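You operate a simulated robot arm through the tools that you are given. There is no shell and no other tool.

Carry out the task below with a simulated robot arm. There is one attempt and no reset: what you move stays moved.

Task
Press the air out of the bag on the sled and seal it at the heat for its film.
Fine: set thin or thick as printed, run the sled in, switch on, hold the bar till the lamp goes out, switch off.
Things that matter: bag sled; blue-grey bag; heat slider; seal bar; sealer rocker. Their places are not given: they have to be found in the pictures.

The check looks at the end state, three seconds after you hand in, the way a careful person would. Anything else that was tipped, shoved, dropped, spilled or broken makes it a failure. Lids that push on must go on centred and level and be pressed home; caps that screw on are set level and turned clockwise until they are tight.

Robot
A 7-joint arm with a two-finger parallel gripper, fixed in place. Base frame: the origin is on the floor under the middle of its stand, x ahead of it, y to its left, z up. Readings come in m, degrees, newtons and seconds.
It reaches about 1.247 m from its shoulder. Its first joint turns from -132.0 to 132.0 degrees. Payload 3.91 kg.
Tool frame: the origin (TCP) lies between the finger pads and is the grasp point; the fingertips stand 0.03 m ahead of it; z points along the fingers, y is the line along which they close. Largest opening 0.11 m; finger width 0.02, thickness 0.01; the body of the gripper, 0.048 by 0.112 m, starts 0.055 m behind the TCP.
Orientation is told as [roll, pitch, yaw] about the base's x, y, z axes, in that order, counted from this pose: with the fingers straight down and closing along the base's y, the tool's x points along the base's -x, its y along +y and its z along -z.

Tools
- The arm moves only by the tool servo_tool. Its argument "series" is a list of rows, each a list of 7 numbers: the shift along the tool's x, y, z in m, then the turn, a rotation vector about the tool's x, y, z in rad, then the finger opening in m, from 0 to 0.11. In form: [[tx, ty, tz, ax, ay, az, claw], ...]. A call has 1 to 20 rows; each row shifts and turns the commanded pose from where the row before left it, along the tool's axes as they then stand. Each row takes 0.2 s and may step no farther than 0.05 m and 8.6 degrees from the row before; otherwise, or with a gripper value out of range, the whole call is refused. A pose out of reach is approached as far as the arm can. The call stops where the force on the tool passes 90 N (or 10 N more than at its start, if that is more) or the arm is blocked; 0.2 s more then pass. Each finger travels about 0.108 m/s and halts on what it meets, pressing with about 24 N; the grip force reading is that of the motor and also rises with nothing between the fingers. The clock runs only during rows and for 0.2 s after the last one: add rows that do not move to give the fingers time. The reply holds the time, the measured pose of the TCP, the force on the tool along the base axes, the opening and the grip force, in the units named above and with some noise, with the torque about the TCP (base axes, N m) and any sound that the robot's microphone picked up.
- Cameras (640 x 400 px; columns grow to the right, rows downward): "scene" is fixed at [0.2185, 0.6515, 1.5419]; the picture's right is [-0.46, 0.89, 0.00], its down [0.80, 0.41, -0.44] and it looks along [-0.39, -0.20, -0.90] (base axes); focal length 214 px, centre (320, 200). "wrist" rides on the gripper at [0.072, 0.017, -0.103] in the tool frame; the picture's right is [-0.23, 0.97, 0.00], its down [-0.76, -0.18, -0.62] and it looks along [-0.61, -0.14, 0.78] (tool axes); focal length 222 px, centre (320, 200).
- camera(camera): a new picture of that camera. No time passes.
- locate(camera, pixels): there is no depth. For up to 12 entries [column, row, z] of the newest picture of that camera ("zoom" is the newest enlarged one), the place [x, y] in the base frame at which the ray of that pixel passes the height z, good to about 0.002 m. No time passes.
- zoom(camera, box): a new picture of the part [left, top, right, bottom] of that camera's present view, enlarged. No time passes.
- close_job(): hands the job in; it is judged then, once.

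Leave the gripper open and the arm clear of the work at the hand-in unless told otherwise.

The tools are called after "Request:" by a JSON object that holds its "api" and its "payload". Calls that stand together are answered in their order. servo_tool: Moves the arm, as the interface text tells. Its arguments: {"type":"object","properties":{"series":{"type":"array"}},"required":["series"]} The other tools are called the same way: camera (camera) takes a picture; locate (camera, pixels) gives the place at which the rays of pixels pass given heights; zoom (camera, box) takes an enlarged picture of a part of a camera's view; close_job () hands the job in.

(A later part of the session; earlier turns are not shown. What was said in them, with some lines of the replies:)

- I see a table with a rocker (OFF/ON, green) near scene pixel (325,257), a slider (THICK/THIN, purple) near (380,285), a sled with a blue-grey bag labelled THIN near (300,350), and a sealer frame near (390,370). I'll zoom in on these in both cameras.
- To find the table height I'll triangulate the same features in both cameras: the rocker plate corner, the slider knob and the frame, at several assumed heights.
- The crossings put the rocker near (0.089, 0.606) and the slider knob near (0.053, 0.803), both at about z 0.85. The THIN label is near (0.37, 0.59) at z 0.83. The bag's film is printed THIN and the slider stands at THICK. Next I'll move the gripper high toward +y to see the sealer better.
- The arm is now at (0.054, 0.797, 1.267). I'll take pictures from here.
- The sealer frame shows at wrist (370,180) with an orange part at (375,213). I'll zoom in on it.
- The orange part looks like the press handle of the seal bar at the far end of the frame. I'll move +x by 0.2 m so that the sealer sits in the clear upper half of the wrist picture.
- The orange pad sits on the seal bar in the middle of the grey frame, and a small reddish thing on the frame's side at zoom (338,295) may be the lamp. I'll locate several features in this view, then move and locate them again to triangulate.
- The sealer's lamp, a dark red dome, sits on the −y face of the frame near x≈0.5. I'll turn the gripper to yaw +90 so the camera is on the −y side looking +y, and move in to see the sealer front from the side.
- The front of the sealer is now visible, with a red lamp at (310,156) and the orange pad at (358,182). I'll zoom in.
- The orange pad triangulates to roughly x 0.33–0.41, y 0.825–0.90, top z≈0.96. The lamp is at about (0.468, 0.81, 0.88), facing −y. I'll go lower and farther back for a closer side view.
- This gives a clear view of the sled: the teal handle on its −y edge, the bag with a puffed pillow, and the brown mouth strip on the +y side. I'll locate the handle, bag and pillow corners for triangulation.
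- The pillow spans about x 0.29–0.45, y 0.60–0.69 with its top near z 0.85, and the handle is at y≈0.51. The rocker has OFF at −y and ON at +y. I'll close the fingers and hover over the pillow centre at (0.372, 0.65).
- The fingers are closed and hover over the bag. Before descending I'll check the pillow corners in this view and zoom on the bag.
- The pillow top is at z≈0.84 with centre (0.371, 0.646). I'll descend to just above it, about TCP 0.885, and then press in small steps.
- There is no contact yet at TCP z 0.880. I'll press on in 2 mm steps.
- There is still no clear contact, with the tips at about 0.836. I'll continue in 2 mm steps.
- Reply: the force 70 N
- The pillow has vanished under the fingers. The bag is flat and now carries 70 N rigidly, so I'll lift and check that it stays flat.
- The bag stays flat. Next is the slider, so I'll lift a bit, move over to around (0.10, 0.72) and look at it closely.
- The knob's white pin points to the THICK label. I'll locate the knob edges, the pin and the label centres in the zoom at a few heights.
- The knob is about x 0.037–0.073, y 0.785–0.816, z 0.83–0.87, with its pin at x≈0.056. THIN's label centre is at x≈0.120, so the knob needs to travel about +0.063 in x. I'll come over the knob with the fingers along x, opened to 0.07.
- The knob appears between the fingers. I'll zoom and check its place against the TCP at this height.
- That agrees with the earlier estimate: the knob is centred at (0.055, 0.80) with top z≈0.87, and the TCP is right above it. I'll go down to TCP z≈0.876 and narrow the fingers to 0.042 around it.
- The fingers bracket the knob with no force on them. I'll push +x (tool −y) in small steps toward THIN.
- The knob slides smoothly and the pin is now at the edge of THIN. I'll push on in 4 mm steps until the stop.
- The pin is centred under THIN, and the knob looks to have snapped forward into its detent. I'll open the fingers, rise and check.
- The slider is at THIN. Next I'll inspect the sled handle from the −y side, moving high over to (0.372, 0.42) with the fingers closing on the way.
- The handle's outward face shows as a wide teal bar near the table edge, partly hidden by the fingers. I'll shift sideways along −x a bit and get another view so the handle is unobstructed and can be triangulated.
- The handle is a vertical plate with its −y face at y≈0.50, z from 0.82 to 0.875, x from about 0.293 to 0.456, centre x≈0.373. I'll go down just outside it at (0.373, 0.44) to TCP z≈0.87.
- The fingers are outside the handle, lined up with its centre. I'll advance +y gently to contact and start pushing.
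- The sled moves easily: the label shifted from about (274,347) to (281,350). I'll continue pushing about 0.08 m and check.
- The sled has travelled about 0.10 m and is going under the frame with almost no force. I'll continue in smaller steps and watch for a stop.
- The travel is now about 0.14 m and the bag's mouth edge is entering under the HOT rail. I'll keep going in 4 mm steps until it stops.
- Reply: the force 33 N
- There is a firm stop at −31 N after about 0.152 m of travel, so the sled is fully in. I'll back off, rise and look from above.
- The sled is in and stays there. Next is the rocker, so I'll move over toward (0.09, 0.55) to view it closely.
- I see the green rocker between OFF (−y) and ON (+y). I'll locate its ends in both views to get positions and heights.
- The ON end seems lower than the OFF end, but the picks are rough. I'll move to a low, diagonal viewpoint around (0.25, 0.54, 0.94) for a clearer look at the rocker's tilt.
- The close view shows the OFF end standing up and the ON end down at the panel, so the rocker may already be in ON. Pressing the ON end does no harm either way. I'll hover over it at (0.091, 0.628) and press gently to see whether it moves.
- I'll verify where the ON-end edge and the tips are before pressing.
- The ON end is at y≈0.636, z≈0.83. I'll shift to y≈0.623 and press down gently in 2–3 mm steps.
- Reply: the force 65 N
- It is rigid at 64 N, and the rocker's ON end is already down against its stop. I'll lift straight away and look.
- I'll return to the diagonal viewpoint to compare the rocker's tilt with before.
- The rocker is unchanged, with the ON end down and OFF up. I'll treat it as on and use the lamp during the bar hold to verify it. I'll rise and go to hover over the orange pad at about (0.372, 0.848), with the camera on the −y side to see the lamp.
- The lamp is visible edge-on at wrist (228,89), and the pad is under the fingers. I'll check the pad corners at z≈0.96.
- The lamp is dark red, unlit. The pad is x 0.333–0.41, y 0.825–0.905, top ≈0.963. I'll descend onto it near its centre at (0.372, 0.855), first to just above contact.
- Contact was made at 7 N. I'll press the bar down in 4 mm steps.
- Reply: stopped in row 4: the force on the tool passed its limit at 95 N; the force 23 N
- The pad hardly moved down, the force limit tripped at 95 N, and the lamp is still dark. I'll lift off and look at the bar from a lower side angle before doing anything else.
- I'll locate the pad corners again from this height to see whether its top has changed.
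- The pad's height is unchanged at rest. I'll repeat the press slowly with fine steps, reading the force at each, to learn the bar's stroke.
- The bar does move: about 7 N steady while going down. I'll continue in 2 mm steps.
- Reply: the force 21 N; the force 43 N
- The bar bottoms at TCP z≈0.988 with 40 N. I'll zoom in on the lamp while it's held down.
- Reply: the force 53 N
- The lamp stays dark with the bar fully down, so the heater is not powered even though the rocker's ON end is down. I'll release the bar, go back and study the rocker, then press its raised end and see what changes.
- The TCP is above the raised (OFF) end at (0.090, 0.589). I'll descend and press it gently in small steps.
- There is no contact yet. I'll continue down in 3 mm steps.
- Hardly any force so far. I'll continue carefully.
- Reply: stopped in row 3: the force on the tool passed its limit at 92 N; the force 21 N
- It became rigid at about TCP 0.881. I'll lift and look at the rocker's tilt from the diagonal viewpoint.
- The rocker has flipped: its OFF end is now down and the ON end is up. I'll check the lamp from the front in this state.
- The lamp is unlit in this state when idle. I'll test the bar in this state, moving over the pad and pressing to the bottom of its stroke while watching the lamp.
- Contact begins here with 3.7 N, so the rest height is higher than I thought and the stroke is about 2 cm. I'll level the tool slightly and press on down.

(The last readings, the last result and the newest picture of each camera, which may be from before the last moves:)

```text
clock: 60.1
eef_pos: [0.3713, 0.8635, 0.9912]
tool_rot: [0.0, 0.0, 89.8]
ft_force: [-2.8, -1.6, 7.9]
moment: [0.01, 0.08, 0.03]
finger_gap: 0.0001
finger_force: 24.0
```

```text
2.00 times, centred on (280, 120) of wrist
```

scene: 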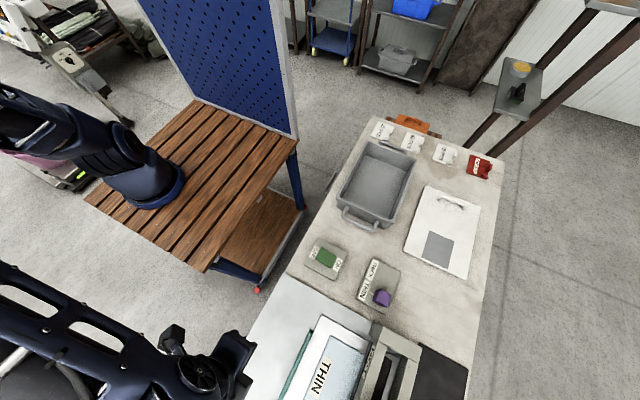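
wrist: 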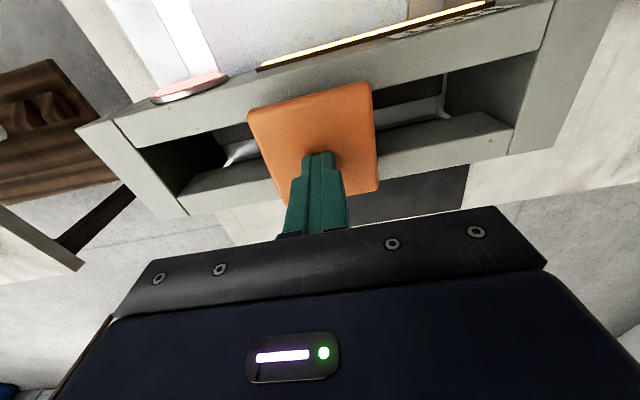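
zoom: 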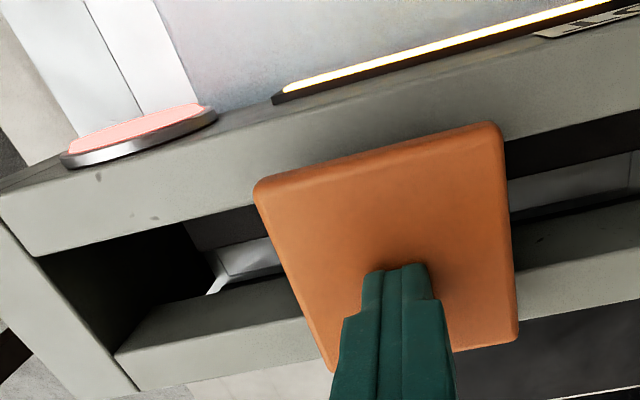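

The lamp is lit and the HOT strip glows, so in this rocker position the sealer is powered and sealing. I'll hold still and check the lamp every moment.

Request:
{"api": "servo_tool", "payload": {"series": [[0, 0, 0, 0, 0, 0, 0.0], [0, 0, 0, 0, 0, 0, 0.0]]}}

Request:
{"api": "zoom", "payload": {"camera": "wrist", "box": [120, 0, 440, 200]}}

```text
clock: 60.7
eef_pos: [0.3716, 0.8639, 0.9897]
tool_rot: [0.0, 0.1, 89.9]
ft_force: [-2.6, -0.2, 7.7]
moment: [0.07, 0.06, 0.04]
finger_gap: 0.0
finger_force: 23.8
```

```text
2.00 times, centred on (280, 100) of wrist
```

zoom: 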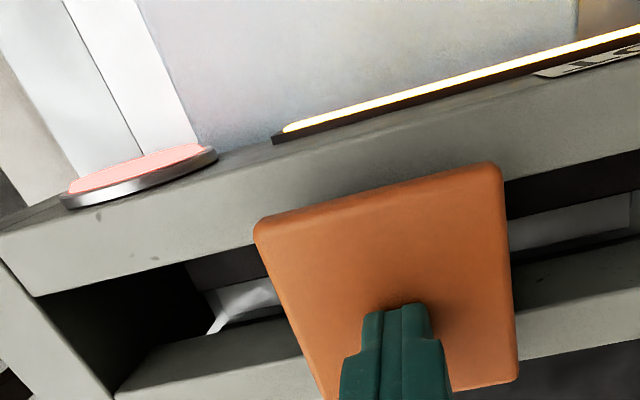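

The lamp is still lit. I'll keep holding.

Request:
{"api": "servo_tool", "payload": {"series": [[0, 0, 0, 0, 0, 0, 0.0], [0, 0, 0, 0, 0, 0, 0.0]]}}

Request:
{"api": "zoom", "payload": {"camera": "wrist", "box": [120, 0, 440, 200]}}

```text
clock: 61.3
eef_pos: [0.3717, 0.8619, 0.9901]
tool_rot: [-0.1, 0.0, 90.0]
ft_force: [-2.5, 1.2, 7.8]
moment: [0.11, 0.1, 0.02]
finger_gap: 0.0001
finger_force: 24.4
```

```text
2.00 times, centred on (280, 100) of wrist
```

zoom: 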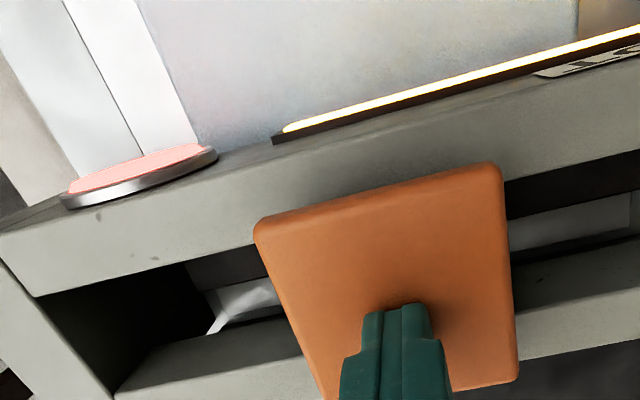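

The lamp is still lit. I'll hold on.

Request:
{"api": "servo_tool", "payload": {"series": [[0, 0, 0, 0, 0, 0, 0.0], [0, 0, 0, 0, 0, 0, 0.0], [0, 0, 0, 0, 0, 0, 0.0]]}}

Request:
{"api": "zoom", "payload": {"camera": "wrist", "box": [120, 0, 440, 200]}}

```text
clock: 62.1
eef_pos: [0.372, 0.8626, 0.9903]
tool_rot: [0.0, 0.0, 89.9]
ft_force: [-3.2, 1.9, 5.9]
moment: [0.11, 0.06, 0.01]
finger_gap: 0.0
finger_force: 23.7
```

```text
2.00 times, centred on (280, 100) of wrist
```

zoom: 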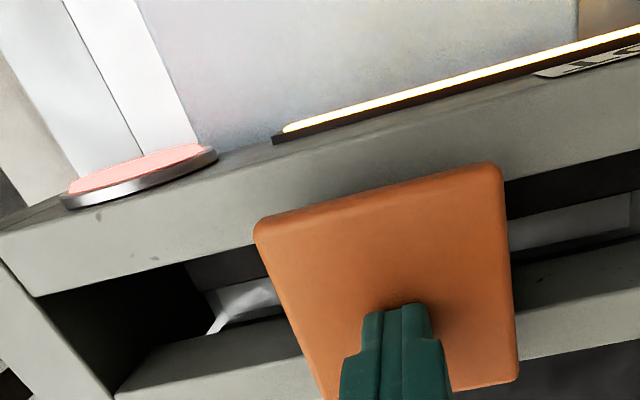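

Still lit. I'll hold and keep checking.

Request:
{"api": "servo_tool", "payload": {"series": [[0, 0, 0, 0, 0, 0, 0.0], [0, 0, 0, 0, 0, 0, 0.0], [0, 0, 0, 0, 0, 0, 0.0]]}}

Request:
{"api": "zoom", "payload": {"camera": "wrist", "box": [120, 0, 440, 200]}}

```text
clock: 62.9
eef_pos: [0.3713, 0.8637, 0.9906]
tool_rot: [0.0, 0.1, 89.8]
ft_force: [-3.5, 1.4, 7.8]
moment: [0.12, 0.06, -0.03]
finger_gap: 0.0002
finger_force: 24.0
```

```text
2.00 times, centred on (280, 100) of wrist
```

zoom: 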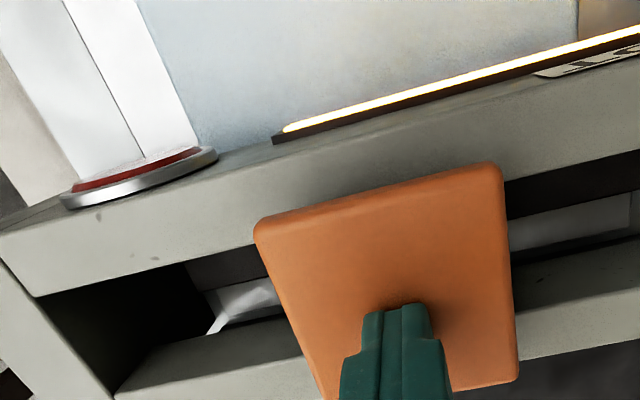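

The lamp has gone out, while the HOT strip still glows. I'll release the bar right away and rise.

Request:
{"api": "servo_tool", "payload": {"series": [[0, 0, -0.02, 0, 0, 0, 0.0], [0, 0, -0.04, 0, 0, 0, 0.0], [0, 0, -0.02, 0, 0, 0, 0.0]]}}

Request:
{"api": "camera", "payload": {"camera": "wrist"}}

Request:
{"api": "zoom", "payload": {"camera": "wrist", "box": [120, 20, 440, 220]}}

```text
clock: 63.7
eef_pos: [0.3706, 0.8665, 1.0705]
tool_rot: [0.1, 0.1, 89.9]
ft_force: [0.0, 0.1, 0.1]
moment: [-0.02, -0.02, 0.04]
finger_gap: 0.0002
finger_force: 23.8
```

```text
taken
```

wrist: 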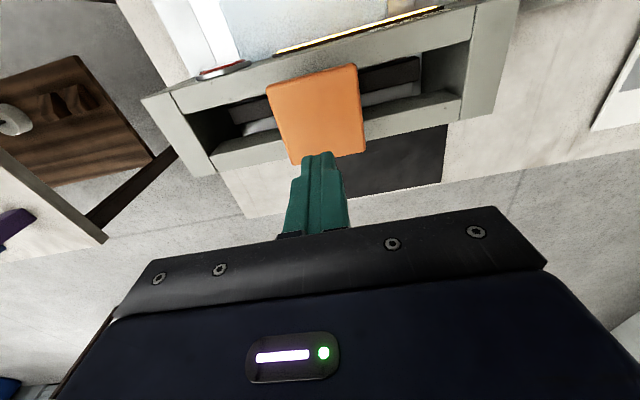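

```text
2.00 times, centred on (280, 120) of wrist
```

zoom: 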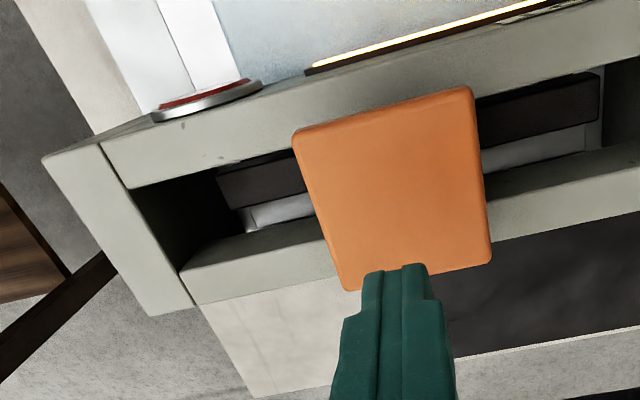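

The bar sprang back up and the HOT strip is still glowing. Now I'll switch off by returning the rocker to its starting tilt, pressing down the raised end near ON. I'll move over to (0.091, 0.626).

Request:
{"api": "servo_tool", "payload": {"series": [[0.0267, 0.0311, 0, 0, 0, 0, 0.0], [0.0267, 0.0311, 0, 0, 0, 0, 0.0], [0.0267, 0.0311, 0, 0, 0, 0, 0.0], [0.0267, 0.0311, 0, 0, 0, 0, 0.0], [0.0267, 0.0311, 0, 0, 0, 0, 0.0], [0.0267, 0.0311, 0.0175, 0, 0, 0, 0.0], [0.0267, 0.0311, 0.0175, 0, 0, 0, 0.0], [0.0267, 0.0311, 0.0175, 0, 0, 0, 0.0], [0.0267, 0.0311, 0.0175, 0, 0, 0, 0.0]]}}

Request:
{"api": "camera", "payload": {"camera": "wrist"}}

Request:
{"api": "zoom", "payload": {"camera": "wrist", "box": [0, 40, 420, 320]}}

Request:
{"api": "zoom", "payload": {"camera": "scene", "box": [260, 220, 500, 400]}}

```text
clock: 65.7
eef_pos: [0.0939, 0.6237, 0.9977]
tool_rot: [0.0, 0.1, 89.8]
ft_force: [0.9, -0.2, 0.4]
moment: [0.0, 0.06, 0.02]
finger_gap: 0.0001
finger_force: 24.1
```

```text
taken
```

wrist: 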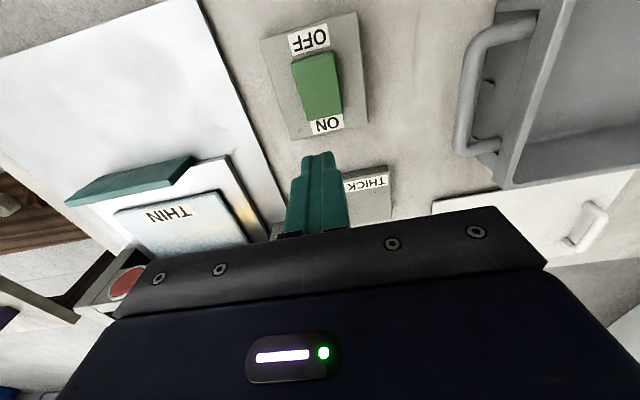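

```text
1.43 times, centred on (210, 180) of wrist
```

zoom: 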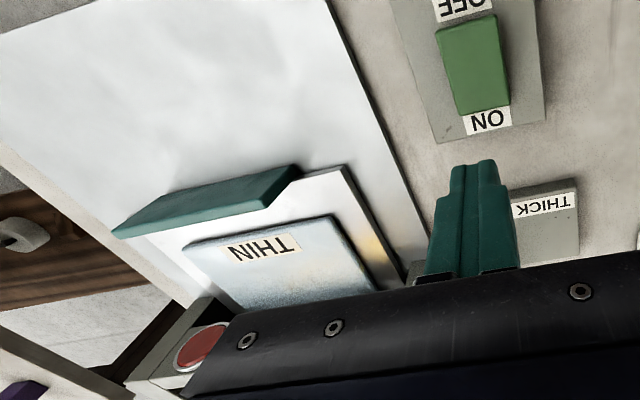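

```text
2.22 times, centred on (380, 310) of scene
```

zoom: 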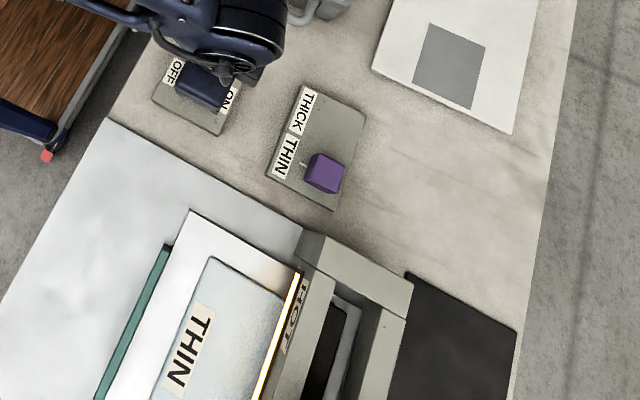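

The HOT strip glows visibly in the scene view, so it's a good indicator. I'll press the raised end at y≈0.627 down now.

Request:
{"api": "servo_tool", "payload": {"series": [[-0.003, 0.003, 0.04, 0, 0, 0, 0.0], [0, 0, 0.04, 0, 0, 0, 0.0], [0, 0, 0.015, 0, 0, 0, 0.0], [0, 0, 0.005, 0, 0, 0, 0.0], [0, 0, 0.005, 0, 0, 0, 0.0], [0, 0, 0, 0, 0, 0, 0.0]]}}

Request:
{"api": "servo_tool", "payload": {"series": [[0, 0, 0.003, 0, 0, 0, 0.0], [0, 0, 0.003, 0, 0, 0, 0.0], [0, 0, 0.003, 0, 0, 0, 0.0], [0, 0, 0.003, 0, 0, 0, 0.0]]}}

Request:
{"api": "zoom", "payload": {"camera": "scene", "box": [260, 220, 500, 400]}}

```text
clock: 67.1
eef_pos: [0.0887, 0.6263, 0.8961]
tool_rot: [0.0, 0.1, 89.8]
ft_force: [-0.3, 0.5, 0.7]
moment: [-0.05, -0.01, -0.01]
finger_gap: 0.0001
finger_force: 24.2
```

```text
clock: 68.1
eef_pos: [0.0884, 0.6262, 0.8829]
tool_rot: [-0.1, 0.0, 89.9]
ft_force: [-0.3, -0.1, -0.7]
moment: [0.01, 0.01, -0.01]
finger_gap: 0.0001
finger_force: 23.8
```

```text
2.22 times, centred on (380, 310) of scene
```

zoom: 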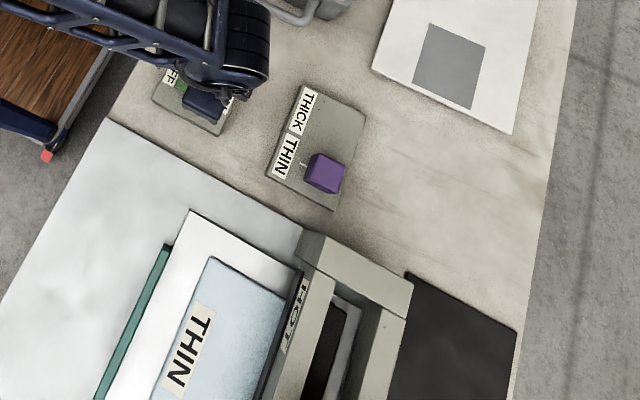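

The HOT strip has gone dark. I'll press a few mm further to be sure the rocker is fully at its stop.

Request:
{"api": "servo_tool", "payload": {"series": [[0, 0, 0.003, 0, 0, 0, 0.0], [0, 0, 0.003, 0, 0, 0, 0.0], [0, 0, 0.003, 0, 0, 0, 0.0]]}}

```text
clock: 68.9
eef_pos: [0.0888, 0.6271, 0.8762]
tool_rot: [-0.1, 0.0, 90.0]
ft_force: [0.4, -0.6, 0.9]
moment: [-0.01, 0.05, 0.02]
finger_gap: 0.0
finger_force: 23.9
```

No resistance yet at 0.876. I'll press slightly further and read the force.

Request:
{"api": "servo_tool", "payload": {"series": [[0, 0, 0.002, 0, 0, 0, 0.0], [0, 0, 0.002, 0, 0, 0, 0.0]]}}

```text
clock: 69.5
eef_pos: [0.0884, 0.6272, 0.8706]
tool_rot: [0.0, 0.1, 89.9]
ft_force: [0.0, -0.3, 2.5]
moment: [-0.04, -0.03, 0.01]
finger_gap: 0.0
finger_force: 23.9
```

Contact at 2.5 N. One more small step will confirm the stop, then I'll lift.

Request:
{"api": "servo_tool", "payload": {"series": [[0, 0, 0.002, 0, 0, 0, 0.0], [0, 0, 0, 0, 0, 0, 0.0]]}}

Request:
{"api": "servo_tool", "payload": {"series": [[0, 0, -0.01, 0, 0, 0, 0.0], [0, 0, -0.03, 0, 0, 0, 0.0], [0, 0, -0.03, 0, 0, 0, 0.0], [0.02, -0.04, 0, 0, 0, 0, 0.0], [0.02, -0.04, 0.0, 0, 0, 0, 0.0], [0.02, -0.04, 0.0, 0, 0, 0, 0.0], [0.025, -0.04, 0.0, 0, 0, 0, 0.0]]}}

Request:
{"api": "camera", "payload": {"camera": "wrist"}}

Request:
{"api": "zoom", "payload": {"camera": "wrist", "box": [420, 90, 600, 220]}}

Request:
{"api": "camera", "payload": {"camera": "scene"}}

```text
clock: 70.1
eef_pos: [0.0888, 0.6286, 0.8717]
tool_rot: [0.0, -0.1, 89.9]
ft_force: [-0.4, 4.9, 25.4]
moment: [-0.15, 0.03, 0.0]
finger_gap: 0.0
finger_force: 23.8
```

```text
clock: 71.7
eef_pos: [0.2479, 0.5417, 0.9406]
tool_rot: [0.0, 0.1, 89.9]
ft_force: [-0.4, -0.1, -1.0]
moment: [0.0, -0.03, -0.02]
finger_gap: 0.0002
finger_force: 23.8
```

```text
taken
```

wrist: 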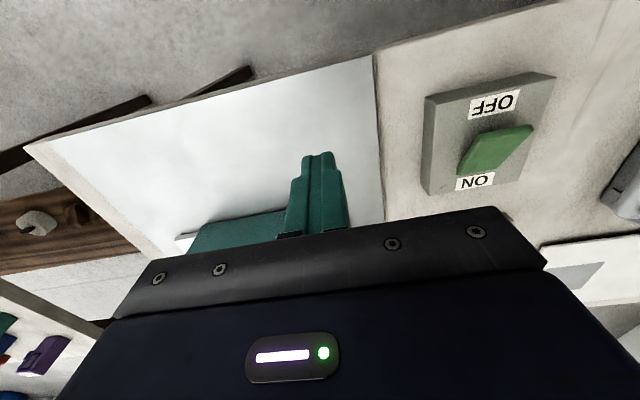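

```text
3.08 times, centred on (510, 155) of wrist
```

zoom: 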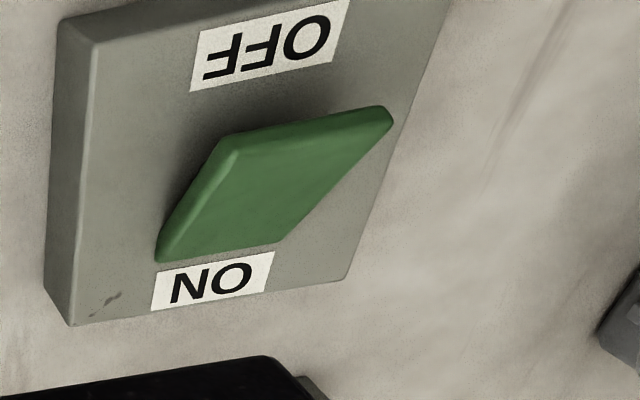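

```text
taken
```

scene: 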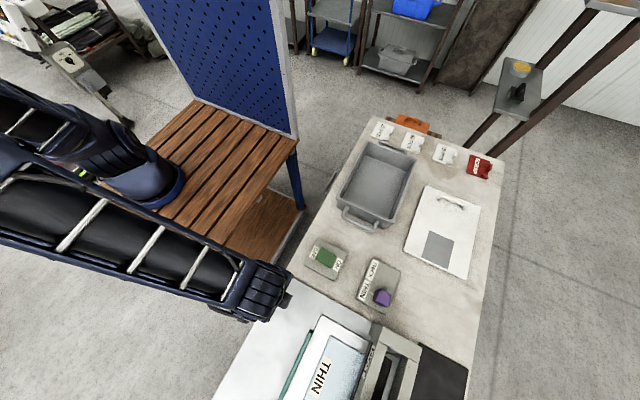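

The rocker is back in its starting tilt, in which the bar press gave no power, and the HOT strip is dark. Now I'll rise clear, open the gripper, and take a last look at everything.

Request:
{"api": "servo_tool", "payload": {"series": [[0, -0.02, -0.045, 0, 0, 0, 0.03], [0, -0.02, -0.045, 0, 0, 0, 0.06], [-0.01, -0.02, -0.045, 0, 0, 0, 0.09], [-0.02, -0.02, -0.045, 0, 0, 0, 0.11], [-0.02, -0.02, -0.045, 0, 0, 0, 0.11], [-0.02, -0.02, -0.045, 0, 0, 0, 0.11], [-0.02, -0.02, -0.045, 0, 0, 0, 0.11]]}}

Request:
{"api": "camera", "payload": {"camera": "wrist"}}

Request:
{"api": "zoom", "payload": {"camera": "wrist", "box": [200, 0, 460, 210]}}

Request:
{"api": "camera", "payload": {"camera": "scene"}}

```text
refused: row 3 steps farther than a row can; nothing moved
```

```text
taken
```

wrist: 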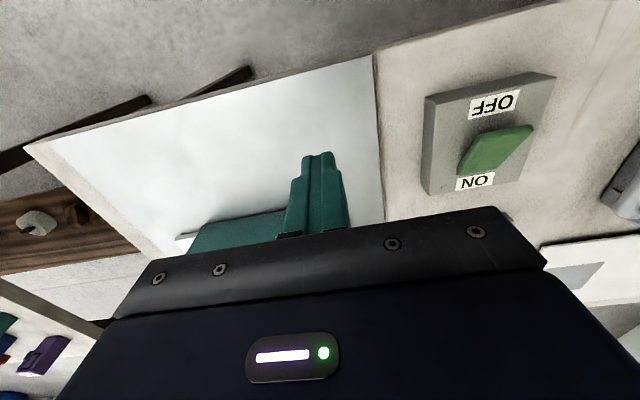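

```text
1.90 times, centred on (330, 105) of wrist
```

zoom: 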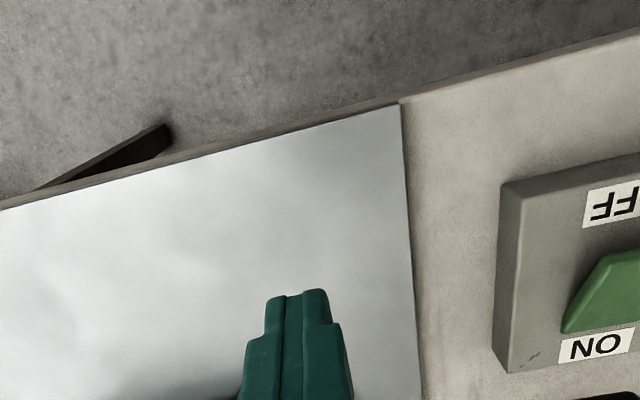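

```text
taken
```

scene: 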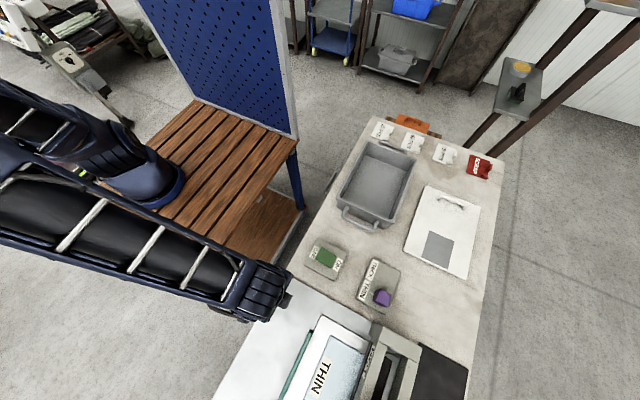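

One row was a little too long, so the call was refused and nothing moved. I'll use smaller steps.

Request:
{"api": "servo_tool", "payload": {"series": [[0, -0.015, -0.04, 0, 0, 0, 0.03], [0, -0.015, -0.04, 0, 0, 0, 0.06], [-0.01, -0.015, -0.04, 0, 0, 0, 0.09], [-0.015, -0.015, -0.04, 0, 0, 0, 0.11], [-0.015, -0.015, -0.04, 0, 0, 0, 0.11], [-0.015, -0.015, -0.04, 0, 0, 0, 0.11], [-0.015, -0.015, -0.04, 0, 0, 0, 0.11]]}}

Request:
{"api": "camera", "payload": {"camera": "wrist"}}

Request:
{"api": "zoom", "payload": {"camera": "wrist", "box": [200, 20, 460, 220]}}

Request:
{"api": "zoom", "payload": {"camera": "scene", "box": [260, 220, 500, 400]}}

```text
clock: 73.3
eef_pos: [0.3527, 0.6094, 1.2188]
tool_rot: [0.2, 0.0, 89.9]
ft_force: [-0.1, 0.2, -0.3]
moment: [-0.01, 0.01, 0.0]
finger_gap: 0.1102
finger_force: 0.2
```

```text
taken
```

wrist: 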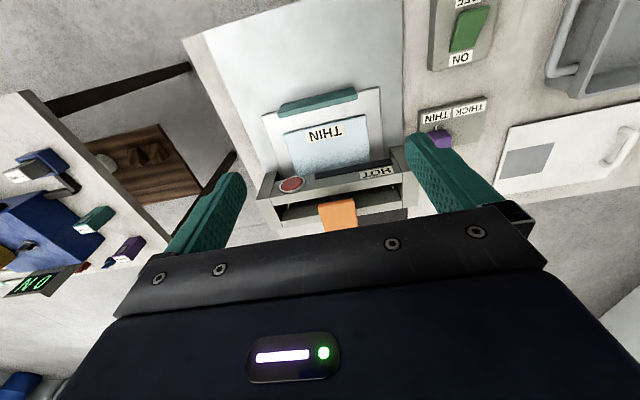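

```text
2.00 times, centred on (330, 120) of wrist
```

zoom: 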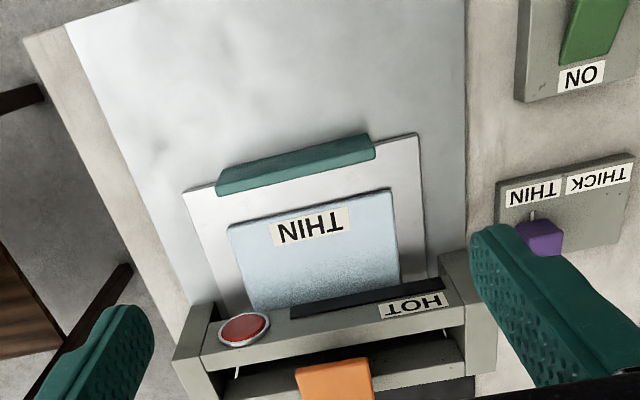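

```text
2.22 times, centred on (380, 310) of scene
```

zoom: 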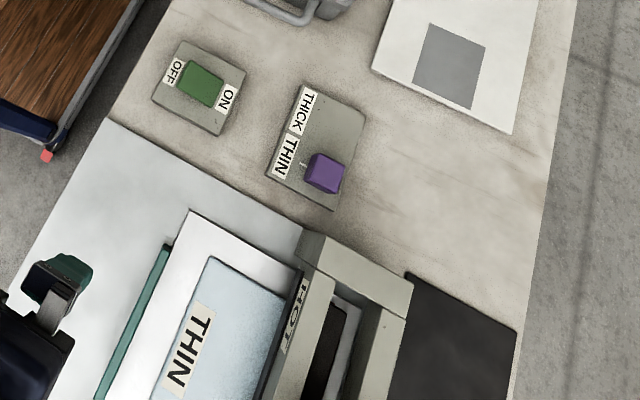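

All checks look right:
- The bag is flat and the sled is fully in.
- The slider is at THIN.
- The lamp lit and went out by itself during the hold, and the HOT strip is dark.
- The rocker is in its unpowered position.
- The gripper is open and clear at (0.35, 0.61, 1.22), and nothing else was moved.

I'm handing in the job.

Request:
{"api": "close_job", "payload": {}}

```text
The job is handed in.
```

I pressed the bag flat and sealed it at the THIN setting, then switched the sealer off and handed in. I don't have the judge's result, and I couldn't see the seal line itself because the bar and pad cover it.

- **Air:** I pressed the puffed part down, and it stayed flat when I lifted off.
- **Heat:** The bag is printed THIN, so I moved the slider from THICK to THIN, with its pin centred on the label.
- **Sled:** I pushed it in about 0.15 m until it hit a firm stop.
- **Seal:** I held the bar with the lamp lit for roughly 3 seconds, until it went out by itself, then released at once.
- **Switch:** The rocker works opposite to its labels. With the ON end down, as it was at the start, the bar got no power; with the OFF end down, the lamp lit and the HOT strip glowed. To switch off I put it back with the ON end down, and the HOT strip went dark. A check that goes by the labels could read that position as on.

Before I worked out the switch, I pressed the bar once with no power, and the lamp stayed dark. Two presses, one on the pad and one on the rocker, tripped the 90 N force limit. I saw no damage. At hand-in the gripper was open and clear of the work, and nothing else looked disturbed.
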